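You operate a simulated robot arm through the tools that you are given. There is no shell and no other tool.

Carry out the task below with a simulated robot arm. There is one attempt and no reset: what you move stays moved.

TASK
Clean the dried ink off the spare print head with flush.
Fine: the orange pad, wetted at the flush tin; pad back, tin lid on, print head cover shut. Set down upright: pad. Where these are worked on the way, their far stop is far enough and under half their travel is too little: print head cover. What is to be rubbed or washed off counts as gone when no trace of it is left.

Only the result counts: the job must be done as asked and must still hold three seconds after the hand-in. Knocking over, shifting, dropping, spilling or breaking anything else fails it. Lids that push on must go on centred and level and be pressed home; caps that screw on are set level and turned clockwise until they are tight.

THE ROBOT
A 7-joint arm with a two-finger parallel gripper, fixed in place. Base frame: the origin is on the floor under the middle of its stand, x ahead of it, y to its left, z up; the work surface is at about z = 0.8. Readings come in m, rad, newtons and seconds.
With the tool pointing down near the work surface it reaches from about 0.24 to 0.68 m from the base axis. Its first joint turns from -1.152 to 1.152 rad. Payload 2.4 kg.
Tool frame: the origin (TCP) lies between the finger pads and is the grasp point; the fingertips stand 0.03 m ahead of it; z points along the fingers, y is the line along which they close. The gripper opens to 0.094 m. The fingers are 0.028 m wide and 0.01 m thick; the gripper's body (0.05 by 0.096 m) begins 0.055 m behind the TCP.
Orientation is told as [roll, pitch, yaw] about the base's x, y, z axes, in that order, counted from this pose: with the fingers straight down and closing along the base's y, the tool's x points along the base's -x, its y along +y and its z along -z.

THE INTERFACE
- The arm moves only by the tool step_arm. Its argument "rows" is a list of rows, each an object (a shift or turn left out is 0, a gripper value left out holds the last) with "claw": the finger opening in m, from 0 to 0.094; "slide": the shift along the base's x, y, z in m, a list of three; "rot": the turn, a rotation vector about the base's x, y, z in rad, a list of three. In form: [{"claw": claw, "slide": [tx, ty, tz], "rot": [ax, ay, az]}, ...]. A call has 1 to 20 rows; each row shifts and turns the commanded pose from where the row before left it. A row lasts 0.2 s, in which the tool goes at most 0.05 m and 0.15 rad; a call with a longer step from one row to the next is refused whole, and so is a gripper value outside its range. A pose out of reach is approached as far as the arm can. The call stops where the force on the tool passes 40 N (or 10 N more than at its start, if that is more) or the arm is blocked; 0.2 s more then pass. Each finger travels about 0.153 m/s and halts on what it meets, pressing with about 42 N; the grip force reading is that of the motor and also rises with nothing between the fingers. The clock runs only during rows and for 0.2 s after the last one: add rows that do not move to give the fingers time. It gives the time, the measured TCP pose, the force on the tool (base axes), the opening and the grip force at its end, in the units of the frame above (readings bear some noise), with the torque about the TCP (base axes, N m) and any sound that the robot's microphone picked up, and new pictures: "views" is both (left out), scene, wrist or none.
- Cameras (640 x 400 px; columns grow to the right, rows downward): "scene" is fixed at [0.0427, 0.4828, 1.4548]; the picture's right is [-0.64, -0.77, 0.00], its down [-0.45, 0.38, -0.81] and it looks along [0.62, -0.52, -0.59] (base axes); focal length 330 px, centre (320, 200). "wrist" rides on the gripper at [0.076, 0.014, -0.103] in the tool frame; the picture's right is [-0.18, 0.98, 0.00], its down [-0.75, -0.14, -0.64] and it looks along [-0.63, -0.12, 0.77] (tool axes); focal length 243 px, centre (320, 200). There is no depth. A picture from a camera that has moved, and an enlarged one, comes with that camera's place and axes in the base frame and with its lens. The place of the scene camera against the robot may be out by one fixed shift of up to 0.025 m in any direction.
- inspect(camera, box): a new picture of the part [left, top, right, bottom] of that camera's present view, enlarged. The clock stands still meanwhile.
- sign_off(): hands the job in; it is judged then, once.

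Places have to be worked out from the pictures, the camera data and where the tool is seen. Open the gripper and draw the arm clear of the work before you hand the job in, unless the task says otherwise.

The tools are called after "Call:" by a JSON object that holds its "api" and its "payload". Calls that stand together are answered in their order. step_arm: Moves the arm, as the interface text tells. Its arguments: {"type":"object","properties":{"rows":{"type":"array"},"views":{"type":"string","enum":["both","scene","wrist","none"]}},"required":["rows"]} The other tools are called the same way: inspect (camera, box) takes an enlarged picture of a part of a camera's view; sign_off () hands the job in.

At the start:

```text
time_s: 0.0
position: [0.421, -0.0488, 1.1251]
ee_rot: [0.001, 0.001, 0.0]
wrist_force: [-0.4, 0.4, 1.1]
moment: [-0.01, 0.0, -0.04]
grip_width: 0.0939
finger_force: 0.0
```

scene: 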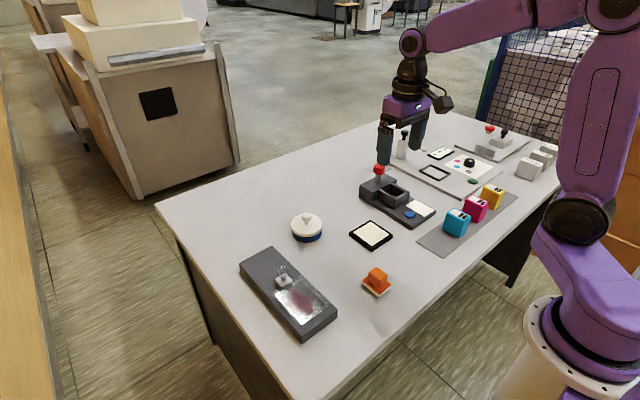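
wrist: 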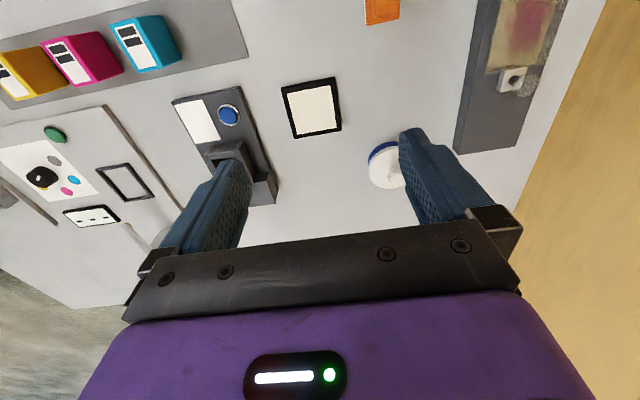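

I'll start by looking closely at the relevant items: the grey tray with the print head, the orange pad, the white-lidded tin.

Call:
{"api": "inspect", "payload": {"camera": "scene", "box": [220, 200, 420, 350]}}

Call:
{"api": "inspect", "payload": {"camera": "scene", "box": [230, 240, 350, 345]}}

Call:
{"api": "inspect", "payload": {"camera": "wrist", "box": [340, 0, 580, 200]}}

```text
2.67 times, centred on (320, 275) of scene
camera zoom: at [0.0427, 0.4828, 1.4548], right [-0.64, -0.77, 0.0], down [-0.45, 0.38, -0.81], along [0.62, -0.52, -0.59], focal length 879 px, centre (320, 0)
```

zoom: 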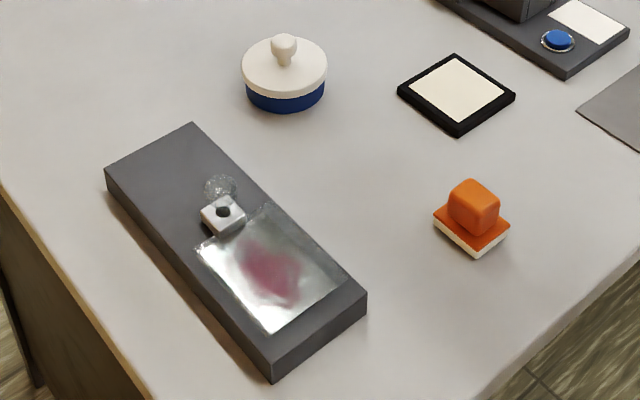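

```text
3.81 times, centred on (290, 292) of scene
camera zoom: at [0.0427, 0.4828, 1.4548], right [-0.64, -0.77, 0.0], down [-0.45, 0.38, -0.81], along [0.62, -0.52, -0.59], focal length 1256 px, centre (434, -152)
```

zoom: 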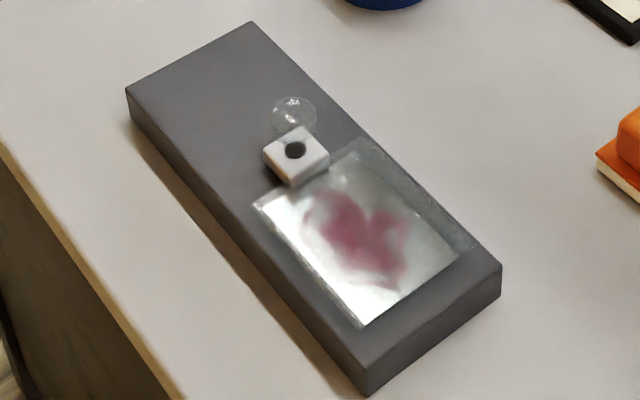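

```text
2.00 times, centred on (460, 100) of wrist
camera zoom: at [0.3446, -0.035, 1.2282], right [0.18, 0.98, 0.0], down [0.75, -0.14, 0.64], along [0.63, -0.12, -0.77], focal length 485 px, centre (40, 400)
```

zoom: 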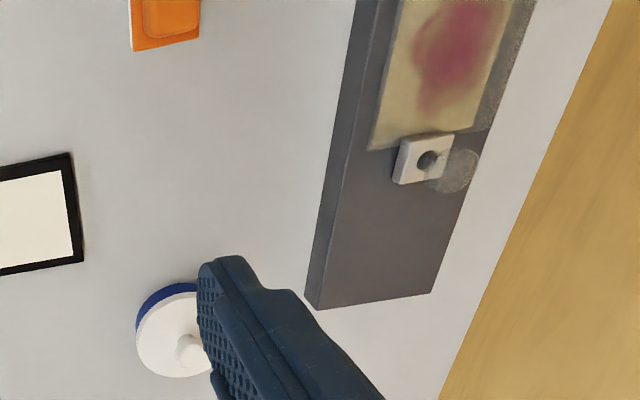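

The layout is roughly clear; I'll zoom in on the tray, tin, and the other items to understand the cover's mechanism before moving.

Call:
{"api": "inspect", "payload": {"camera": "scene", "box": [264, 256, 328, 320]}}

Call:
{"api": "inspect", "payload": {"camera": "wrist", "box": [450, 0, 570, 160]}}

Call:
{"api": "inspect", "payload": {"camera": "scene", "box": [340, 100, 580, 260]}}

Call:
{"api": "inspect", "payload": {"camera": "scene", "box": [280, 200, 400, 300]}}

```text
6.25 times, centred on (296, 288) of scene
camera zoom: at [0.0427, 0.4828, 1.4548], right [-0.64, -0.77, 0.0], down [-0.45, 0.38, -0.81], along [0.62, -0.52, -0.59], focal length 2060 px, centre (470, -350)
```

zoom: 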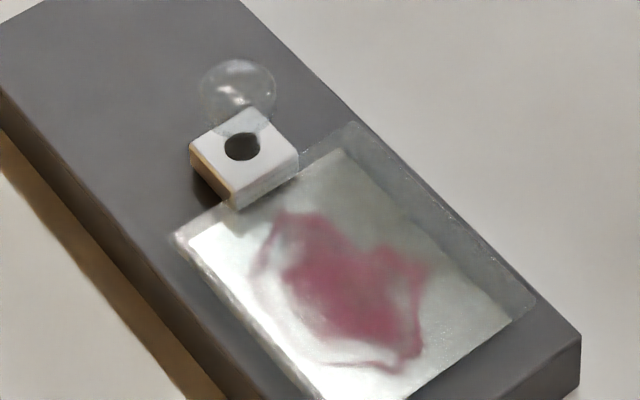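

```text
2.50 times, centred on (510, 80) of wrist
camera zoom: at [0.3446, -0.035, 1.2282], right [0.18, 0.98, 0.0], down [0.75, -0.14, 0.64], along [0.63, -0.12, -0.77], focal length 606 px, centre (-155, 500)
```

zoom: 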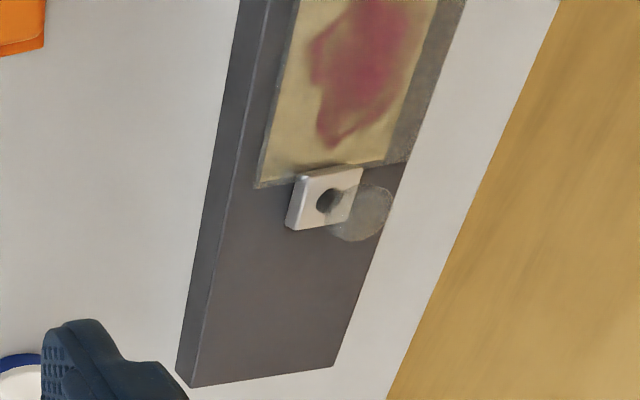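

```text
2.50 times, centred on (460, 180) of scene
camera zoom: at [0.0427, 0.4828, 1.4548], right [-0.64, -0.77, 0.0], down [-0.45, 0.38, -0.81], along [0.62, -0.52, -0.59], focal length 824 px, centre (-30, 250)
```

zoom: 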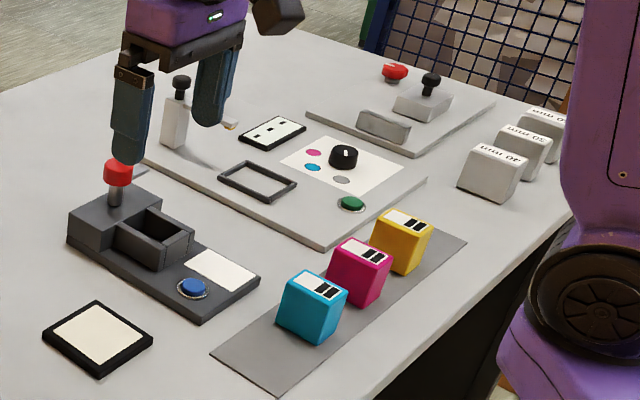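

```text
4.00 times, centred on (340, 250) of scene
camera zoom: at [0.0427, 0.4828, 1.4548], right [-0.64, -0.77, 0.0], down [-0.45, 0.38, -0.81], along [0.62, -0.52, -0.59], focal length 1318 px, centre (240, 0)
```

zoom: 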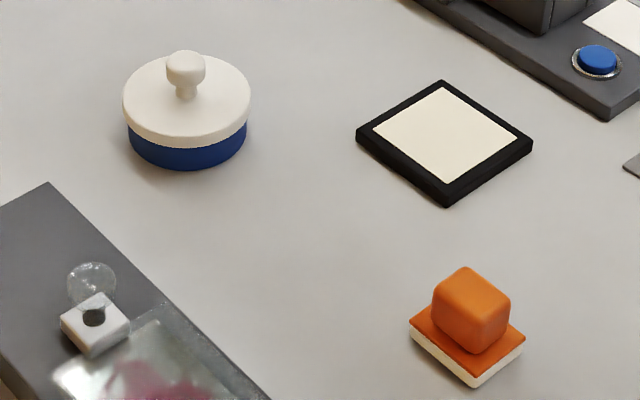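

The clear disc appears to be a knob about 3 cm above the white block on a clear cover that lies over the stained plate (knob near (0.49, 0.22, 0.87)). I'll move the hand toward the tray, staying high, for a closer view.

Call:
{"api": "step_arm", "payload": {"rows": [{"slide": [-0.02, 0.04, -0.01]}, {"slide": [-0.02, 0.04, -0.01]}, {"slide": [-0.02, 0.04, -0.01]}, {"slide": [-0.02, 0.04, -0.01]}, {"slide": [0, 0.04, -0.02]}, {"slide": [0, 0.03, -0.02]}, {}]}}

```text
time_s: 1.6
position: [0.3379, 0.1827, 1.0451]
ee_rot: [0.002, 0.0, -0.001]
wrist_force: [0.0, -0.7, -0.9]
moment: [-0.03, 0.0, -0.01]
grip_width: 0.0939
finger_force: 0.0
camera wrist: at [0.2627, 0.1965, 1.1482], right [0.19, 0.98, 0.0], down [0.75, -0.14, 0.64], along [0.63, -0.12, -0.77], focal length 243 px, centre (320, 200)
```

scene: 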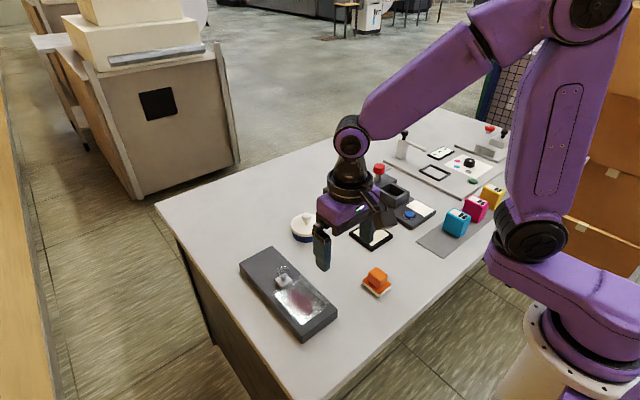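
wrist: 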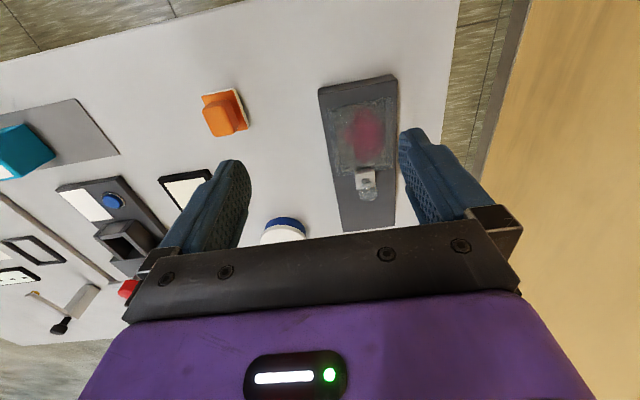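

Call:
{"api": "inspect", "payload": {"camera": "wrist", "box": [300, 60, 420, 240]}}

Call:
{"api": "inspect", "payload": {"camera": "wrist", "box": [180, 70, 300, 150]}}

Call:
{"api": "inspect", "payload": {"camera": "wrist", "box": [340, 150, 400, 210]}}

```text
2.22 times, centred on (360, 150) of wrist
camera zoom: at [0.2627, 0.1965, 1.1482], right [0.19, 0.98, 0.0], down [0.75, -0.14, 0.64], along [0.63, -0.12, -0.77], focal length 539 px, centre (231, 311)
```

zoom: 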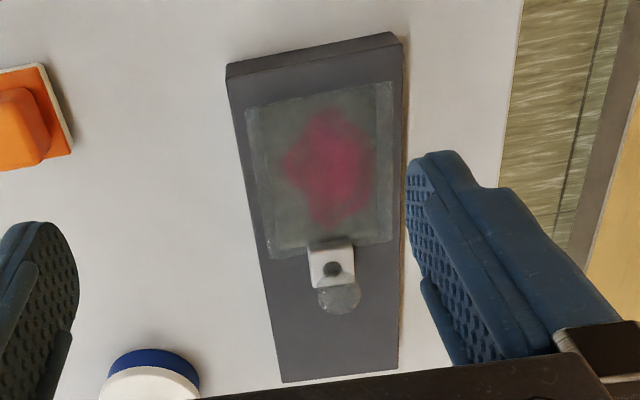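

```text
5.00 times, centred on (240, 110) of wrist
camera zoom: at [0.2627, 0.1965, 1.1482], right [0.19, 0.98, 0.0], down [0.75, -0.14, 0.64], along [0.63, -0.12, -0.77], focal length 1213 px, centre (720, 650)
```

zoom: 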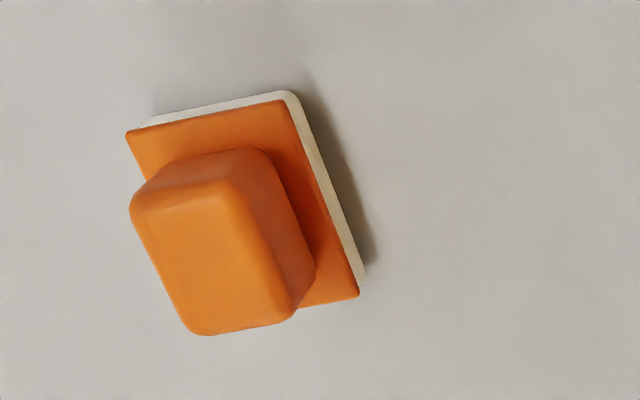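

```text
6.67 times, centred on (370, 180) of wrist
camera zoom: at [0.2627, 0.1965, 1.1482], right [0.19, 0.98, 0.0], down [0.75, -0.14, 0.64], along [0.63, -0.12, -0.77], focal length 1618 px, centre (-13, 333)
```

zoom: 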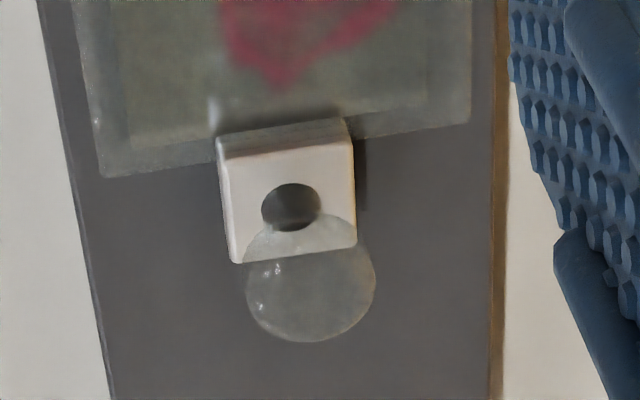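

From two wrist views I triangulate: tray top z≈0.83, cover pane's far edge x≈0.479, white block top z≈0.845, clear knob centre ≈(0.490, 0.226, 0.870), Ø≈28 mm. I'll move above the knob and look before descending.

Call:
{"api": "step_arm", "payload": {"rows": [{"slide": [0.038, 0.011, -0.02]}, {"slide": [0.038, 0.011, -0.02]}, {"slide": [0.038, 0.011, -0.02]}, {"slide": [0.038, 0.01, -0.02]}, {}]}}

```text
time_s: 2.8
position: [0.4932, 0.2221, 0.9652]
ee_rot: [0.0, 0.001, 0.0]
wrist_force: [0.3, 0.2, 0.6]
moment: [0.0, -0.01, -0.02]
grip_width: 0.094
finger_force: 0.0
camera wrist: at [0.4163, 0.2375, 1.0681], right [0.18, 0.98, 0.0], down [0.75, -0.14, 0.64], along [0.63, -0.12, -0.77], focal length 243 px, centre (320, 200)
```

scene: 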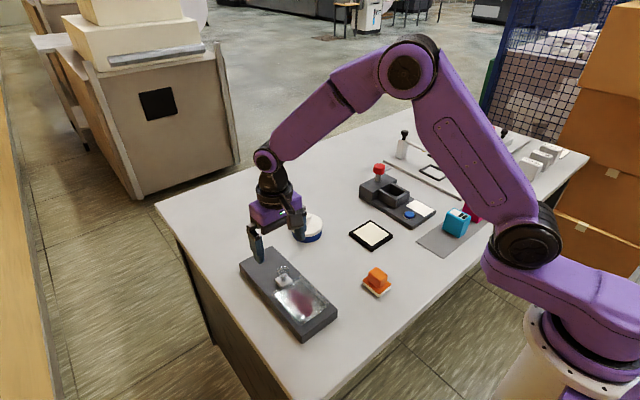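
wrist: 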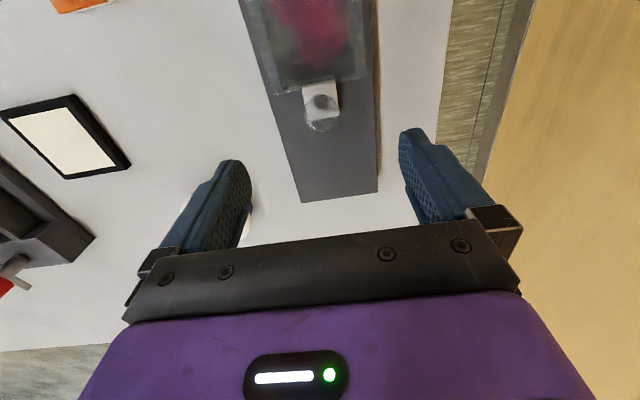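

Call:
{"api": "inspect", "payload": {"camera": "wrist", "box": [270, 60, 370, 160]}}

Call:
{"api": "inspect", "payload": {"camera": "scene", "box": [230, 220, 350, 345]}}

```text
4.00 times, centred on (320, 110) of wrist
camera zoom: at [0.4163, 0.2375, 1.0681], right [0.18, 0.98, 0.0], down [0.75, -0.14, 0.64], along [0.63, -0.12, -0.77], focal length 970 px, centre (320, 560)
```

zoom: 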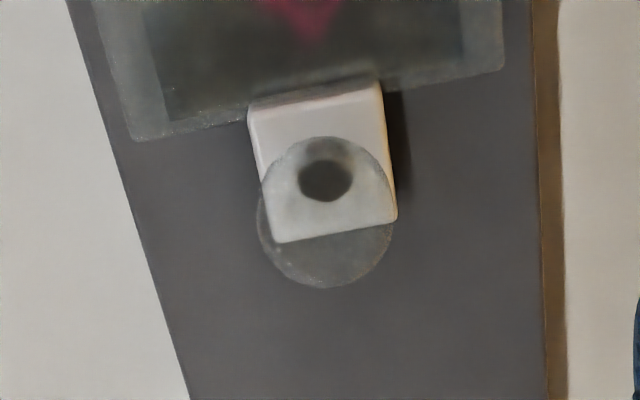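

```text
3.20 times, centred on (290, 282) of scene
camera zoom: at [0.0427, 0.4828, 1.4548], right [-0.64, -0.77, 0.0], down [-0.45, 0.38, -0.81], along [0.62, -0.52, -0.59], focal length 1055 px, centre (416, -64)
```

zoom: 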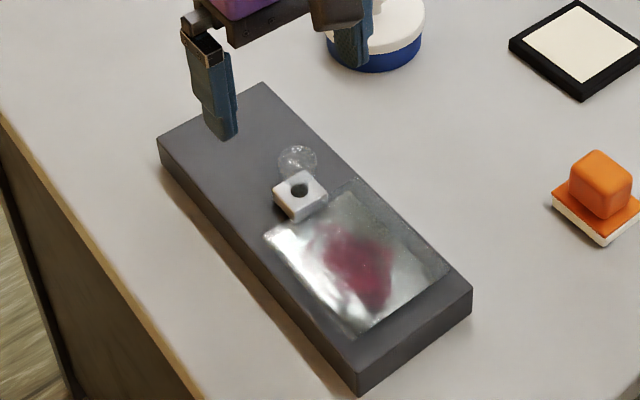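

Knob centre confirmed at ≈(0.489, 0.225, 0.87). I'll descend to z≈0.878 around the knob (tips at 0.848, just above the block) with the gripper open.

Call:
{"api": "step_arm", "payload": {"rows": [{"slide": [-0.004, 0.001, -0.03]}, {"slide": [0, 0, -0.03]}, {"slide": [0, 0, -0.027]}, {}]}}

```text
time_s: 3.8
position: [0.4891, 0.2253, 0.878]
ee_rot: [0.0, 0.0, -0.001]
wrist_force: [0.5, -0.2, 0.3]
moment: [-0.04, 0.02, 0.0]
grip_width: 0.0937
finger_force: 0.1
camera wrist: at [0.4128, 0.2395, 0.9796], right [0.18, 0.98, 0.0], down [0.75, -0.14, 0.64], along [0.63, -0.12, -0.77], focal length 243 px, centre (320, 200)
```

scene: 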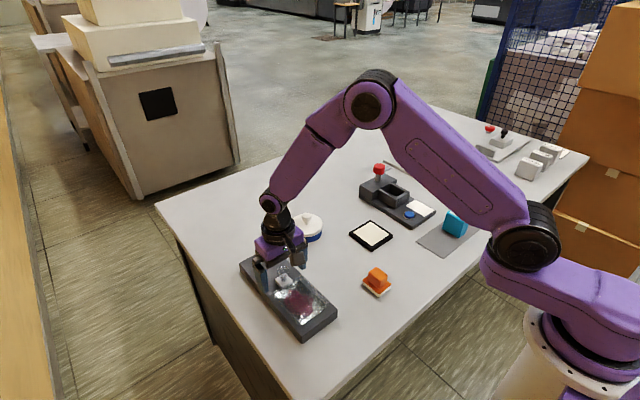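
wrist: 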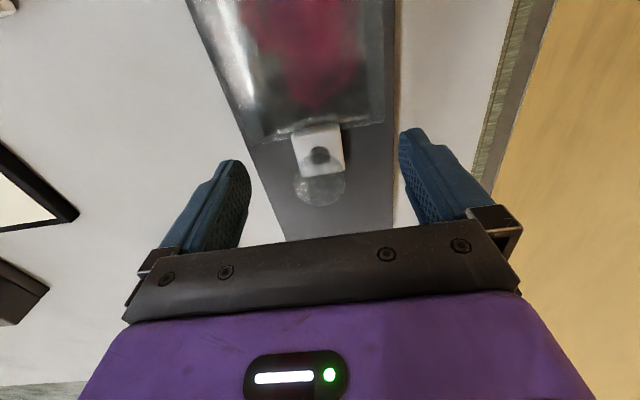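

The knob sits midway between the fingers. I'll close on it.

Call:
{"api": "step_arm", "payload": {"rows": [{"claw": 0.06}, {"claw": 0.035}, {"claw": 0.02}, {"claw": 0.015}, {}]}}

```text
time_s: 5.0
position: [0.488, 0.2255, 0.8777]
ee_rot: [0.0, 0.001, 0.001]
wrist_force: [-0.5, 0.6, -1.6]
moment: [0.24, -0.09, 0.0]
grip_width: 0.0278
finger_force: 45.2
camera wrist: at [0.4128, 0.2394, 0.9799], right [0.18, 0.98, 0.0], down [0.75, -0.14, 0.64], along [0.63, -0.12, -0.77], focal length 243 px, centre (320, 200)
```

scene: 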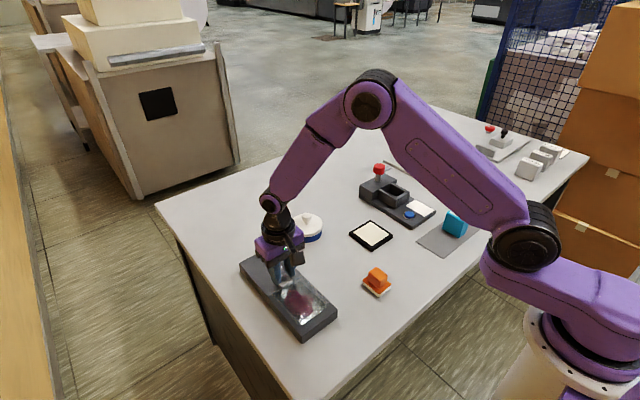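
wrist: 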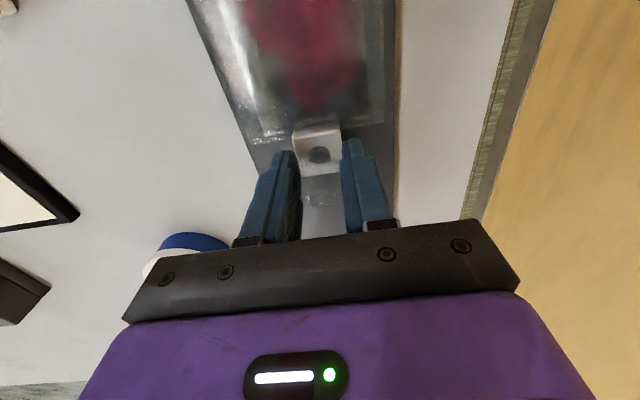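

Gripped the knob at 27.8 mm. Now I'll test a small push along +x (over the blank part of the tray) and read the force.

Call:
{"api": "step_arm", "payload": {"rows": [{"slide": [0.003, 0, 0]}, {"slide": [0.003, 0, 0]}, {}], "views": "wrist"}}

```text
time_s: 5.8
position: [0.4934, 0.2238, 0.8782]
ee_rot: [0.0, 0.0, 0.001]
wrist_force: [-1.1, 2.9, -12.2]
moment: [0.33, -0.81, -0.11]
grip_width: 0.0277
finger_force: 44.9
camera wrist: at [0.4183, 0.2394, 0.9799], right [0.18, 0.98, 0.0], down [0.75, -0.14, 0.64], along [0.63, -0.12, -0.77], focal length 243 px, centre (320, 200)
```

wrist: 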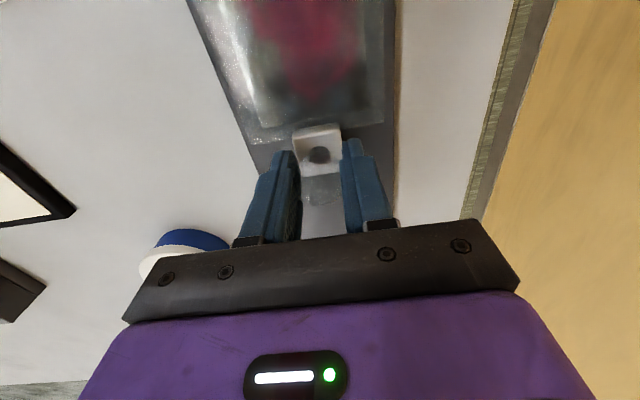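

Fx is almost nil, so it may be sliding, though a downward pull of 12 N has appeared. I'll check in the scene view whether the pane actually moved relative to the tray.

Call:
{"api": "inspect", "payload": {"camera": "scene", "box": [230, 220, 350, 345]}}

Call:
{"api": "inspect", "payload": {"camera": "wrist", "box": [180, 0, 420, 200]}}

```text
3.20 times, centred on (290, 282) of scene
camera zoom: at [0.0428, 0.4829, 1.4548], right [-0.64, -0.77, 0.0], down [-0.45, 0.38, -0.81], along [0.62, -0.52, -0.59], focal length 1055 px, centre (416, -64)
```

zoom: 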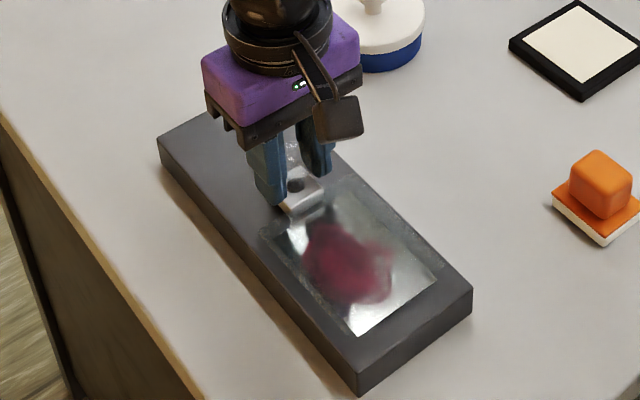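

```text
2.00 times, centred on (300, 100) of wrist
camera zoom: at [0.4183, 0.2394, 0.9799], right [0.18, 0.98, 0.0], down [0.75, -0.14, 0.64], along [0.63, -0.12, -0.77], focal length 485 px, centre (360, 400)
```

zoom: 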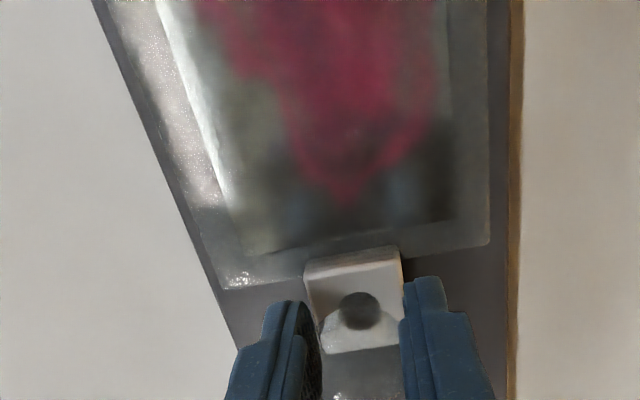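

The pane did shift with the hand by about the commanded amount, so the cover slides along +x. I'll continue sliding in modest steps, watching the force.

Call:
{"api": "step_arm", "payload": {"rows": [{"slide": [0.008, 0, -0.0005]}, {"slide": [0.01, 0, 0]}, {"slide": [0.01, 0, 0]}, {}], "views": "wrist"}}

```text
time_s: 6.8
position: [0.5239, 0.2243, 0.8772]
ee_rot: [-0.001, 0.003, -0.001]
wrist_force: [-2.0, 8.1, -9.3]
moment: [0.25, 1.2, 0.17]
grip_width: 0.028
finger_force: 45.2
camera wrist: at [0.4461, 0.2394, 0.9801], right [0.18, 0.98, 0.0], down [0.75, -0.14, 0.64], along [0.63, -0.12, -0.77], focal length 243 px, centre (320, 200)
```

wrist: 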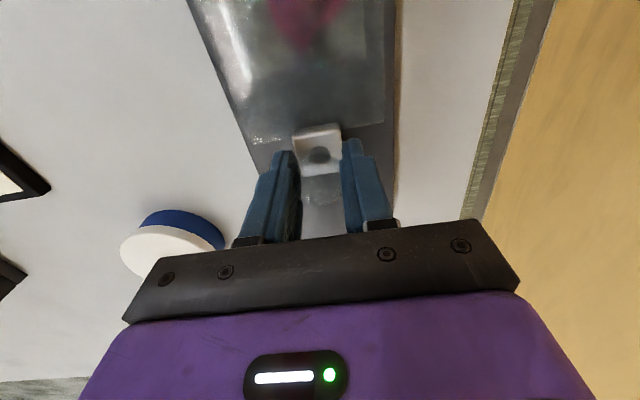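

Sliding smoothly (Fx only -2 N). Continuing toward the far stop with a slight y relief.

Call:
{"api": "step_arm", "payload": {"rows": [{"slide": [0.01, 0.0005, -0.0005]}, {"slide": [0.01, 0, 0]}, {"slide": [0.01, 0, 0]}, {"slide": [0.01, 0, 0]}, {}], "views": "wrist"}}

```text
time_s: 8.0
position: [0.5638, 0.2252, 0.878]
ee_rot: [0.0, -0.004, 0.001]
wrist_force: [-0.8, 4.8, -2.2]
moment: [0.14, 0.01, 0.0]
grip_width: 0.028
finger_force: 44.8
camera wrist: at [0.4864, 0.2394, 0.9799], right [0.18, 0.98, 0.0], down [0.75, -0.14, 0.64], along [0.63, -0.12, -0.77], focal length 243 px, centre (320, 200)
```

wrist: 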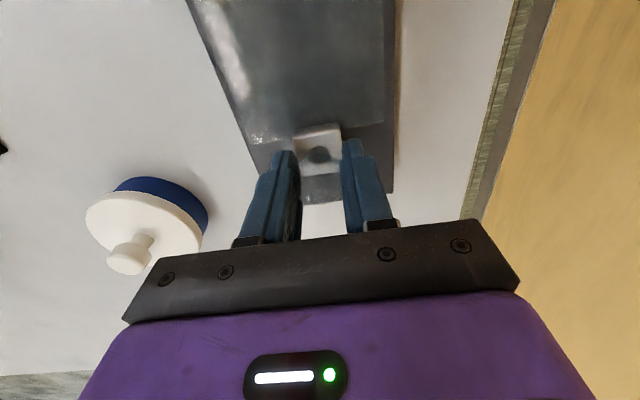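

The cover has moved ~75 mm. I'll keep going in small steps to find the far stop.

Call:
{"api": "step_arm", "payload": {"rows": [{"slide": [0.008, 0, 0]}, {"slide": [0.008, 0, 0]}, {"slide": [0.006, 0, 0]}, {"slide": [0.004, 0, 0]}, {}], "views": "both"}}

```text
time_s: 9.2
position: [0.5888, 0.2246, 0.8783]
ee_rot: [-0.001, -0.002, -0.001]
wrist_force: [-0.3, 0.7, 12.2]
moment: [-0.23, 0.53, -0.05]
grip_width: 0.0276
finger_force: 45.0
camera wrist: at [0.5129, 0.2394, 0.9799], right [0.18, 0.98, 0.0], down [0.75, -0.14, 0.64], along [0.63, -0.12, -0.77], focal length 243 px, centre (320, 200)
```

scene: 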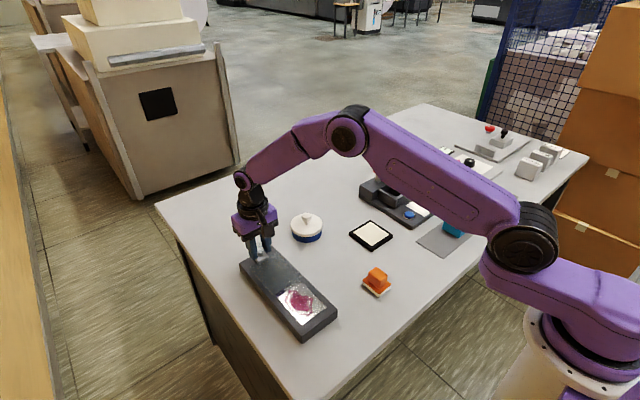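
wrist: 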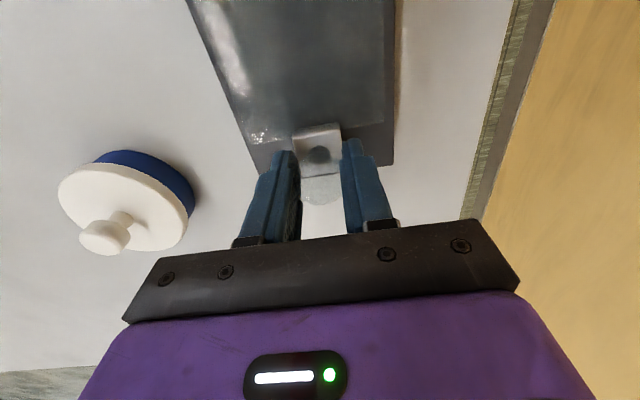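

Still free. Creeping further until resistance in x shows up.

Call:
{"api": "step_arm", "payload": {"rows": [{"slide": [0.004, 0, 0]}, {"slide": [0.004, 0, 0]}, {}], "views": "none"}}

Call:
{"api": "inspect", "payload": {"camera": "scene", "box": [230, 220, 350, 345]}}

```text
time_s: 10.0
position: [0.5974, 0.2244, 0.8781]
ee_rot: [0.0, -0.002, 0.001]
wrist_force: [-1.6, 0.8, 14.5]
moment: [-0.36, 0.26, 0.03]
grip_width: 0.0277
finger_force: 44.9
```

```text
3.20 times, centred on (290, 282) of scene
camera zoom: at [0.0423, 0.4827, 1.4549], right [-0.64, -0.77, 0.0], down [-0.45, 0.38, -0.81], along [0.62, -0.52, -0.59], focal length 1055 px, centre (416, -64)
```

zoom: 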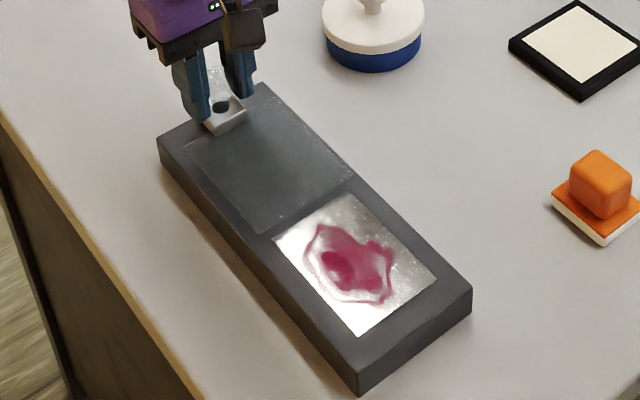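

The plate with the stain is now fully exposed. A tiny bit more to feel for the stop.

Call:
{"api": "step_arm", "payload": {"rows": [{"slide": [0.003, 0, -0.0003]}, {"slide": [0.003, 0, 0]}, {}], "views": "none"}}

```text
time_s: 10.8
position: [0.6, 0.2245, 0.8759]
ee_rot: [-0.002, 0.008, 0.0]
wrist_force: [-24.9, -4.5, 24.3]
moment: [0.24, 0.11, -0.03]
grip_width: 0.0278
finger_force: 44.3
```

Far stop reached (Fx ≈ -25 N at x≈0.599, i.e. 0.11 m of travel). I'll relax the push, release the knob and lift clear.

Call:
{"api": "step_arm", "payload": {"rows": [{"slide": [-0.003, 0, 0]}, {}, {"claw": 0.05}, {"claw": 0.08}, {"slide": [0, 0, 0.03]}, {"slide": [0, 0, 0.04]}, {"slide": [-0.03, -0.02, 0.04]}, {}]}}

```text
refused: row 7 steps farther than a row can; nothing moved
```

Call:
{"api": "step_arm", "payload": {"rows": [{"slide": [-0.003, 0, 0]}, {}, {"claw": 0.05}, {"claw": 0.08}, {"slide": [0, 0, 0.03]}, {"slide": [0, 0, 0.04]}, {"slide": [-0.025, -0.02, 0.03]}, {}]}}

```text
time_s: 12.6
position: [0.5735, 0.2057, 0.978]
ee_rot: [0.0, 0.0, -0.002]
wrist_force: [-1.2, -0.2, 0.2]
moment: [-0.03, -0.02, 0.0]
grip_width: 0.0801
finger_force: 0.0
camera wrist: at [0.4969, 0.2196, 1.08], right [0.18, 0.98, 0.0], down [0.75, -0.14, 0.64], along [0.63, -0.12, -0.77], focal length 243 px, centre (320, 200)
```

scene: 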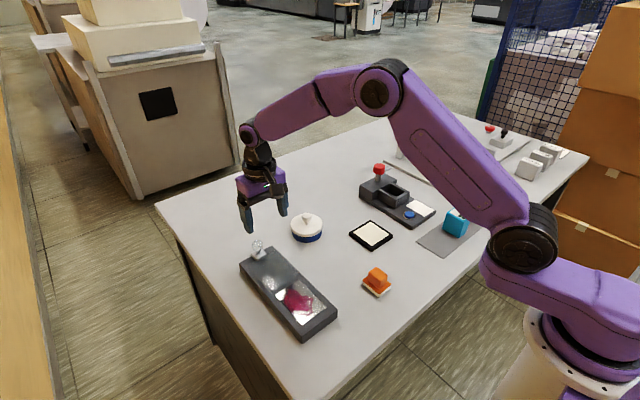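
wrist: 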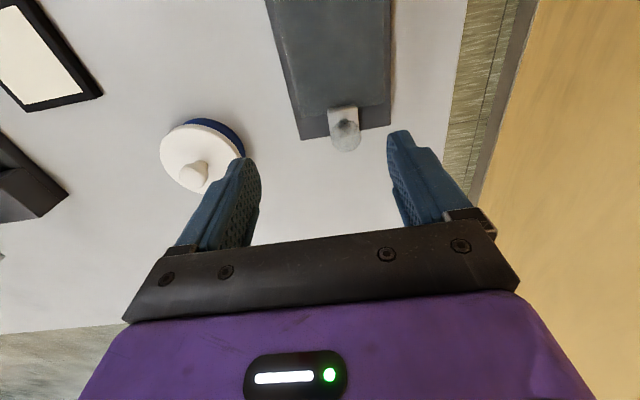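

Cover stays open. Next, the tin: I'll move the hand over toward it for a clear view.

Call:
{"api": "step_arm", "payload": {"rows": [{"slide": [-0.01, -0.04, 0.01]}, {"slide": [-0.01, -0.04, 0.01]}, {"slide": [-0.01, -0.04, 0]}, {"slide": [-0.015, -0.035, 0]}, {}]}}

Call:
{"api": "inspect", "payload": {"camera": "wrist", "box": [240, 80, 400, 230]}}

```text
time_s: 13.8
position: [0.5314, 0.0498, 0.9981]
ee_rot: [-0.001, 0.001, 0.0]
wrist_force: [0.1, 0.2, 0.5]
moment: [0.0, 0.01, -0.04]
grip_width: 0.08
finger_force: 0.0
camera wrist: at [0.4544, 0.0641, 1.1005], right [0.18, 0.98, 0.0], down [0.75, -0.14, 0.64], along [0.63, -0.12, -0.77], focal length 243 px, centre (320, 200)
```

scene: 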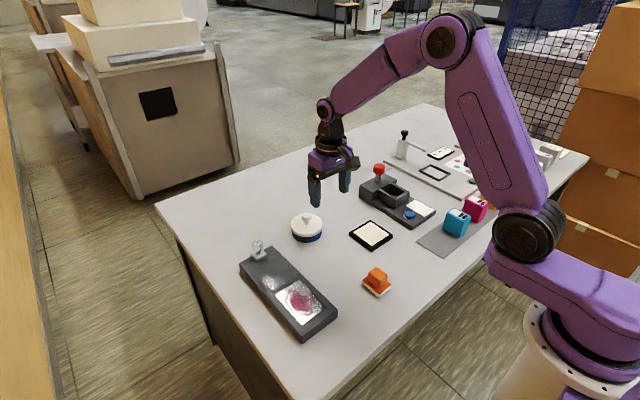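
wrist: 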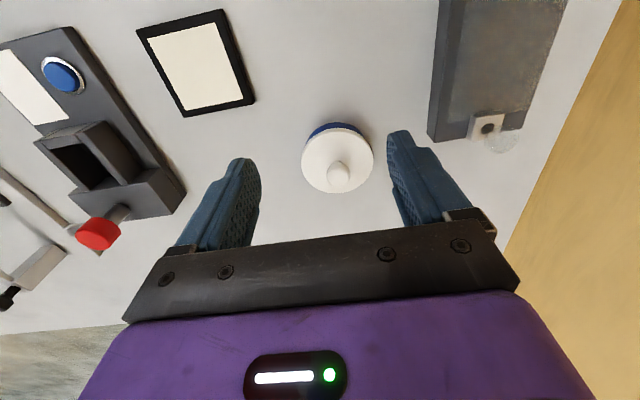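

```text
2.67 times, centred on (320, 155) of wrist
camera zoom: at [0.4544, 0.0641, 1.1005], right [0.18, 0.98, 0.0], down [0.75, -0.14, 0.64], along [0.63, -0.12, -0.77], focal length 647 px, centre (320, 320)
```

zoom: 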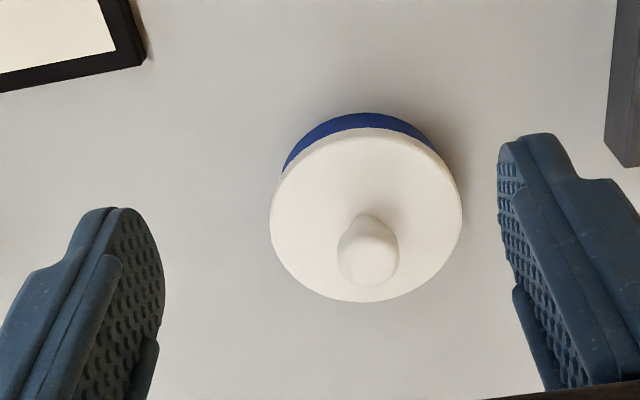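

The lid is ≈89 mm across, centred near (0.615, 0.056), with a ≈26 mm knob around z≈0.86. I'll approach to refine the knob's position.

Call:
{"api": "step_arm", "payload": {"rows": [{"slide": [0.035, 0.003, -0.02]}, {"slide": [0.035, 0.0025, -0.027]}, {}]}}

Call:
{"api": "inspect", "payload": {"camera": "wrist", "box": [240, 40, 400, 200]}}

Call:
{"api": "inspect", "payload": {"camera": "scene", "box": [270, 180, 350, 250]}}

```text
time_s: 14.6
position: [0.5981, 0.0545, 0.9522]
ee_rot: [0.002, 0.001, -0.001]
wrist_force: [-0.1, -0.2, 0.2]
moment: [0.01, 0.03, 0.0]
grip_width: 0.08
finger_force: 0.0
camera wrist: at [0.5225, 0.0693, 1.0553], right [0.18, 0.98, 0.0], down [0.75, -0.14, 0.64], along [0.63, -0.12, -0.77], focal length 243 px, centre (320, 200)
```

scene: 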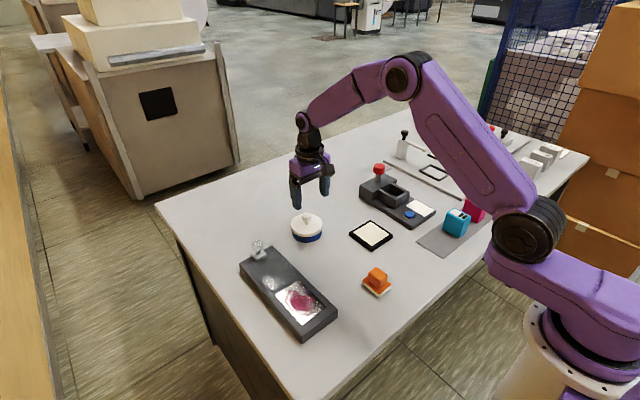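
wrist: 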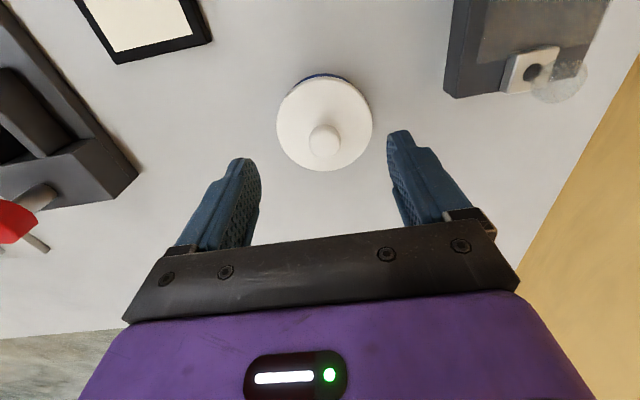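

```text
2.50 times, centred on (320, 120) of wrist
camera zoom: at [0.5225, 0.0693, 1.0553], right [0.18, 0.98, 0.0], down [0.75, -0.14, 0.64], along [0.63, -0.12, -0.77], focal length 606 px, centre (320, 400)
```

zoom: 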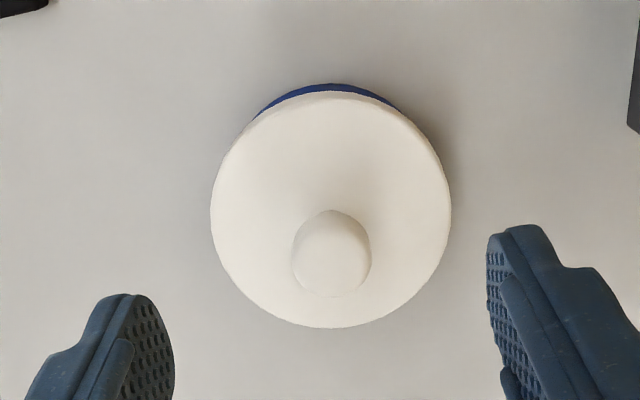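

```text
5.71 times, centred on (310, 215) of scene
camera zoom: at [0.0427, 0.4828, 1.4548], right [-0.64, -0.77, 0.0], down [-0.45, 0.38, -0.81], along [0.62, -0.52, -0.59], focal length 1884 px, centre (377, 114)
```

zoom: 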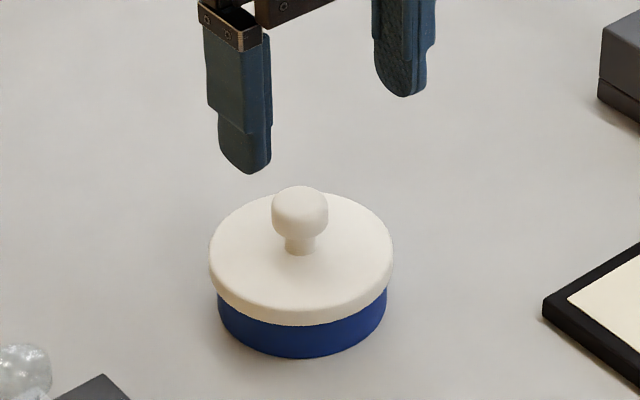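

Combining three views: lid centre ≈(0.612, 0.0565), lid top z≈0.838, knob head centre z≈0.872. I'll descend around the knob with tips just above the lid.

Call:
{"api": "step_arm", "payload": {"rows": [{"slide": [0.0125, 0.001, -0.03]}, {"slide": [0, 0, -0.03]}, {"slide": [0, 0, -0.013]}, {}]}}

Call:
{"api": "inspect", "payload": {"camera": "scene", "box": [270, 180, 350, 250]}}

```text
time_s: 15.6
position: [0.6117, 0.0543, 0.8777]
ee_rot: [0.0, -0.001, -0.001]
wrist_force: [-1.0, 0.3, -0.1]
moment: [0.0, -0.01, -0.01]
grip_width: 0.0801
finger_force: 0.1
camera wrist: at [0.5358, 0.0698, 0.9802], right [0.18, 0.98, 0.0], down [0.75, -0.14, 0.64], along [0.63, -0.12, -0.77], focal length 243 px, centre (320, 200)
```

scene: 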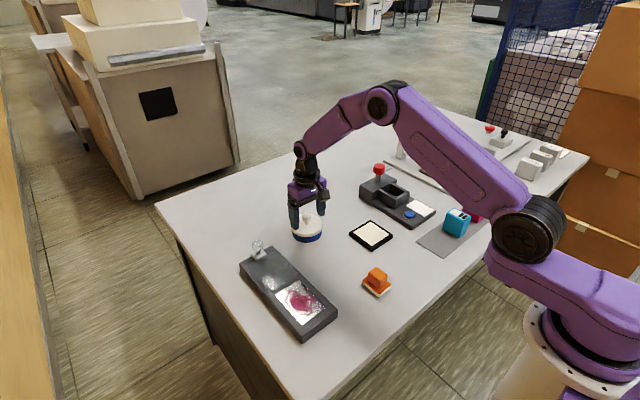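
wrist: 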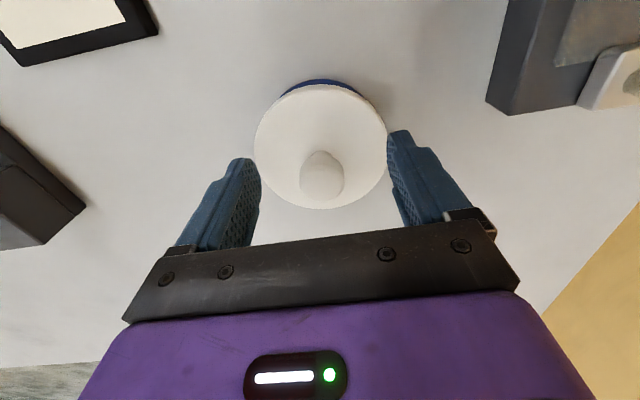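

```text
5.71 times, centred on (310, 215) of scene
camera zoom: at [0.0427, 0.4828, 1.4548], right [-0.64, -0.77, 0.0], down [-0.45, 0.38, -0.81], along [0.62, -0.52, -0.59], focal length 1884 px, centre (377, 114)
```

zoom: 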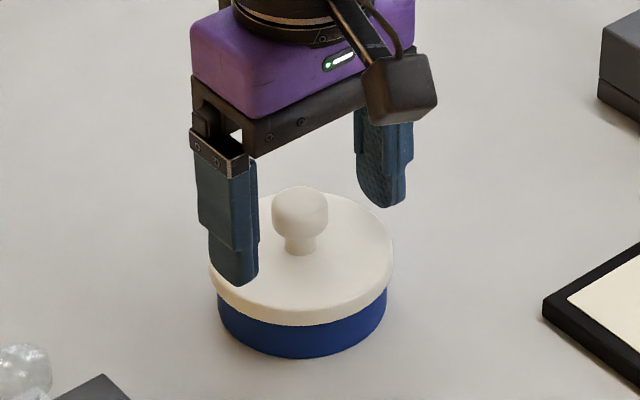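

The fingers straddle the knob (knob y≈0.057). A 1 mm y trim, then close.

Call:
{"api": "step_arm", "payload": {"rows": [{"claw": 0.05, "slide": [0, 0.001, 0]}, {"claw": 0.032}, {"claw": 0.026}, {"claw": 0.02}, {"claw": 0.015}, {}]}}

Call:
{"api": "inspect", "payload": {"camera": "scene", "box": [270, 180, 350, 250]}}

```text
time_s: 17.0
position: [0.6127, 0.0566, 0.8777]
ee_rot: [0.001, -0.001, -0.001]
wrist_force: [0.1, 0.1, -0.2]
moment: [0.0, -0.02, 0.01]
grip_width: 0.0264
finger_force: 41.8
heard: snap
camera wrist: at [0.536, 0.0711, 0.9804], right [0.18, 0.98, 0.0], down [0.75, -0.14, 0.64], along [0.63, -0.12, -0.77], focal length 243 px, centre (320, 200)
```

scene: 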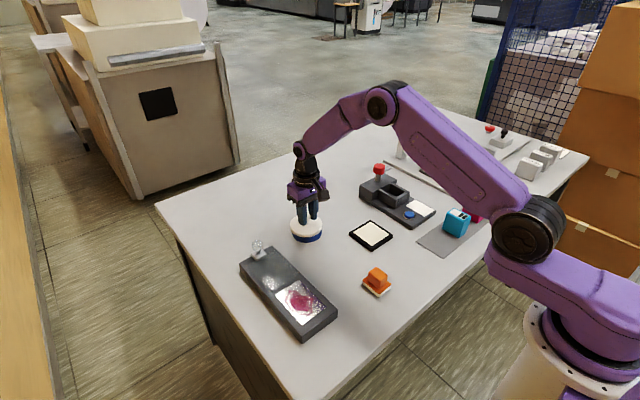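
wrist: 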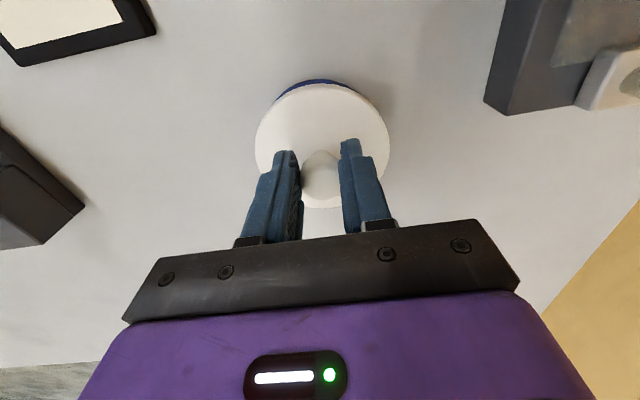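

```text
5.71 times, centred on (310, 215) of scene
camera zoom: at [0.0427, 0.4828, 1.4548], right [-0.64, -0.77, 0.0], down [-0.45, 0.38, -0.81], along [0.62, -0.52, -0.59], focal length 1884 px, centre (377, 114)
```

zoom: 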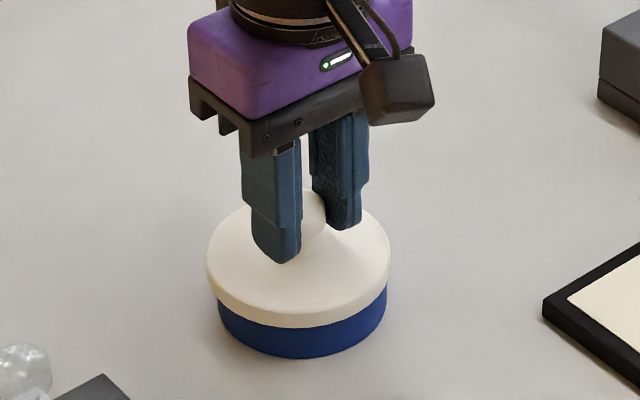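

A snap was heard—the lid seems to have come free. I'll lift slowly straight up and check the tin stays.

Call:
{"api": "step_arm", "payload": {"rows": [{"slide": [0, 0, 0.005]}, {"slide": [0, 0, 0.01]}, {"slide": [0, 0, 0.015]}, {}]}}

Call:
{"api": "inspect", "payload": {"camera": "scene", "box": [270, 180, 350, 250]}}

```text
time_s: 18.0
position: [0.6117, 0.0577, 0.908]
ee_rot: [0.0, -0.001, -0.001]
wrist_force: [0.0, 0.1, 0.1]
moment: [0.0, -0.02, -0.01]
grip_width: 0.0264
finger_force: 42.6
camera wrist: at [0.5358, 0.0724, 1.0108], right [0.18, 0.98, 0.0], down [0.75, -0.14, 0.64], along [0.63, -0.12, -0.77], focal length 243 px, centre (320, 200)
```

scene: 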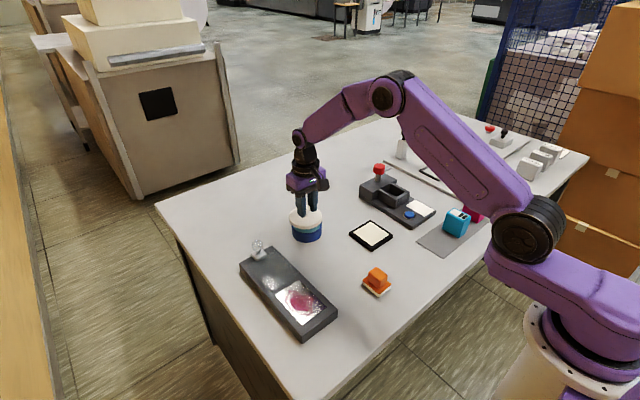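
wrist: 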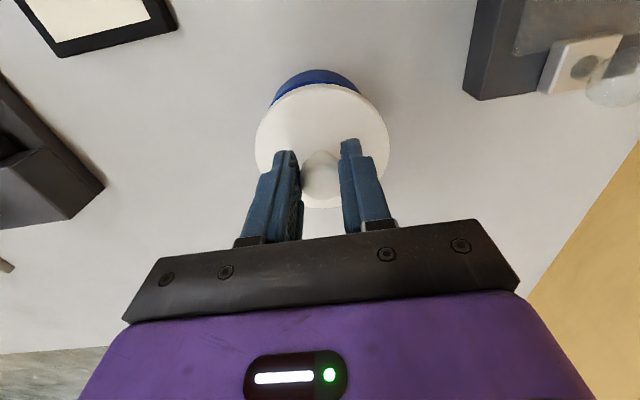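

```text
5.71 times, centred on (310, 215) of scene
camera zoom: at [0.0427, 0.4828, 1.4548], right [-0.64, -0.77, 0.0], down [-0.45, 0.38, -0.81], along [0.62, -0.52, -0.59], focal length 1884 px, centre (377, 114)
```

zoom: 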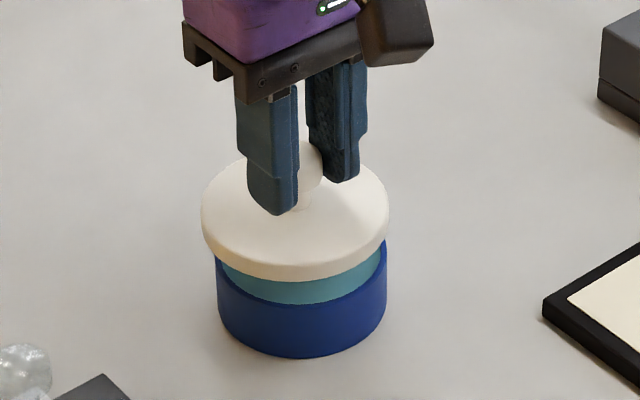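

The lid is off and the tin stayed put. I'll raise the lid, take it to a free spot at about (0.48, 0.085), and look at the tin's inside on the way.

Call:
{"api": "step_arm", "payload": {"rows": [{"slide": [0, 0, 0.03]}, {"slide": [0, 0, 0.03]}, {"slide": [-0.033, 0.007, 0]}, {"slide": [-0.033, 0.007, 0]}, {"slide": [-0.033, 0.007, 0]}, {"slide": [-0.033, 0.007, 0]}, {}]}}

Call:
{"api": "inspect", "payload": {"camera": "scene", "box": [250, 180, 350, 260]}}

```text
time_s: 19.6
position: [0.48, 0.0852, 0.9673]
ee_rot: [0.0, -0.001, 0.0]
wrist_force: [0.4, 0.0, 0.1]
moment: [0.0, -0.01, 0.03]
grip_width: 0.0261
finger_force: 42.0
camera wrist: at [0.403, 0.101, 1.0695], right [0.18, 0.98, 0.0], down [0.75, -0.14, 0.64], along [0.63, -0.12, -0.77], focal length 243 px, centre (320, 200)
```

scene: 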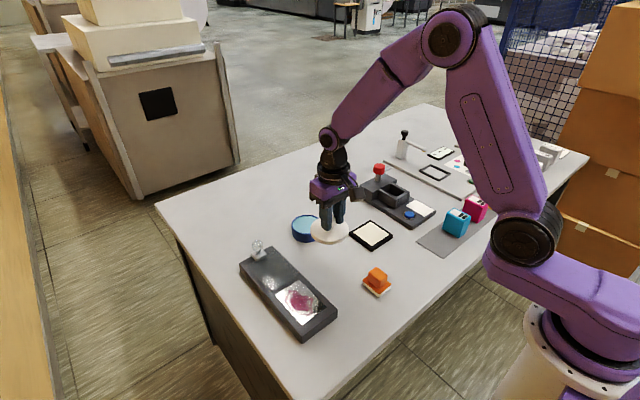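
wrist: 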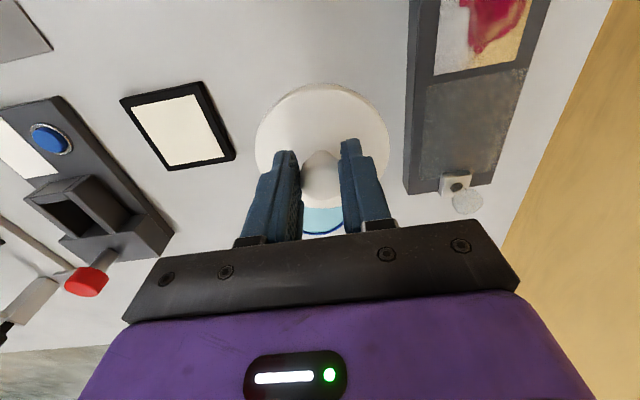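

```text
5.00 times, centred on (300, 220) of scene
camera zoom: at [0.0426, 0.4828, 1.4548], right [-0.64, -0.77, 0.0], down [-0.45, 0.38, -0.81], along [0.62, -0.52, -0.59], focal length 1648 px, centre (420, 100)
```

zoom: 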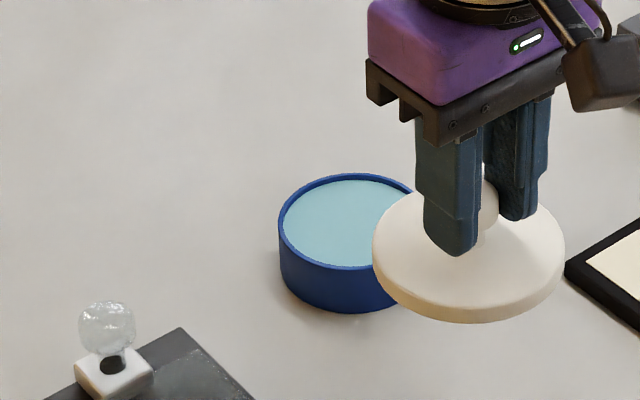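

The tin holds a teal flush surface just below the rim. The spot below the lid is clear; lowering it toward the table.

Call:
{"api": "step_arm", "payload": {"rows": [{"slide": [0, 0, -0.035]}, {"slide": [0, 0, -0.035]}, {"slide": [0, 0, -0.025]}, {"slide": [0, 0, -0.01]}, {}]}}

Call:
{"api": "inspect", "payload": {"camera": "scene", "box": [290, 190, 390, 270]}}

```text
time_s: 20.8
position: [0.4788, 0.0864, 0.8615]
ee_rot: [0.001, 0.001, 0.0]
wrist_force: [0.3, -0.3, -1.1]
moment: [0.01, 0.0, 0.01]
grip_width: 0.0264
finger_force: 42.4
camera wrist: at [0.4039, 0.101, 0.9641], right [0.18, 0.98, 0.0], down [0.75, -0.14, 0.64], along [0.63, -0.12, -0.77], focal length 243 px, centre (320, 200)
```

scene: 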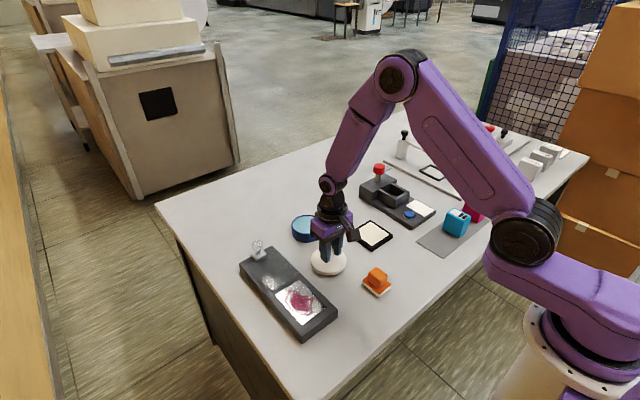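
wrist: 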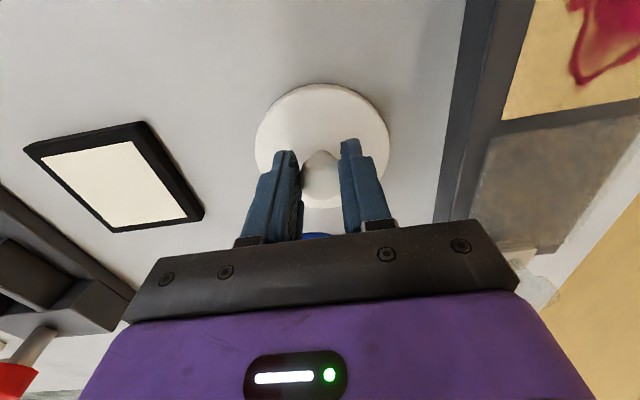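

```text
5.00 times, centred on (340, 230) of scene
camera zoom: at [0.0427, 0.4828, 1.4548], right [-0.64, -0.77, 0.0], down [-0.45, 0.38, -0.81], along [0.62, -0.52, -0.59], focal length 1648 px, centre (220, 50)
```

zoom: 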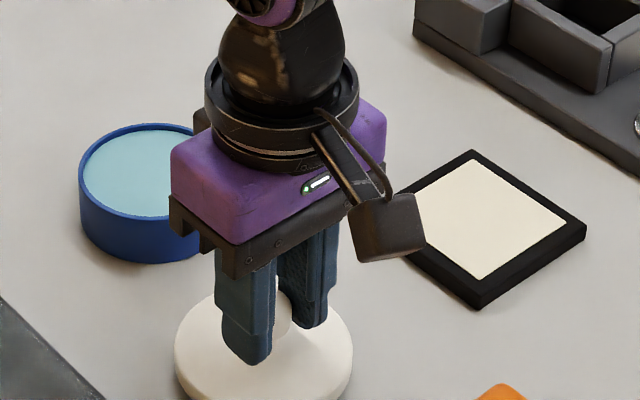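

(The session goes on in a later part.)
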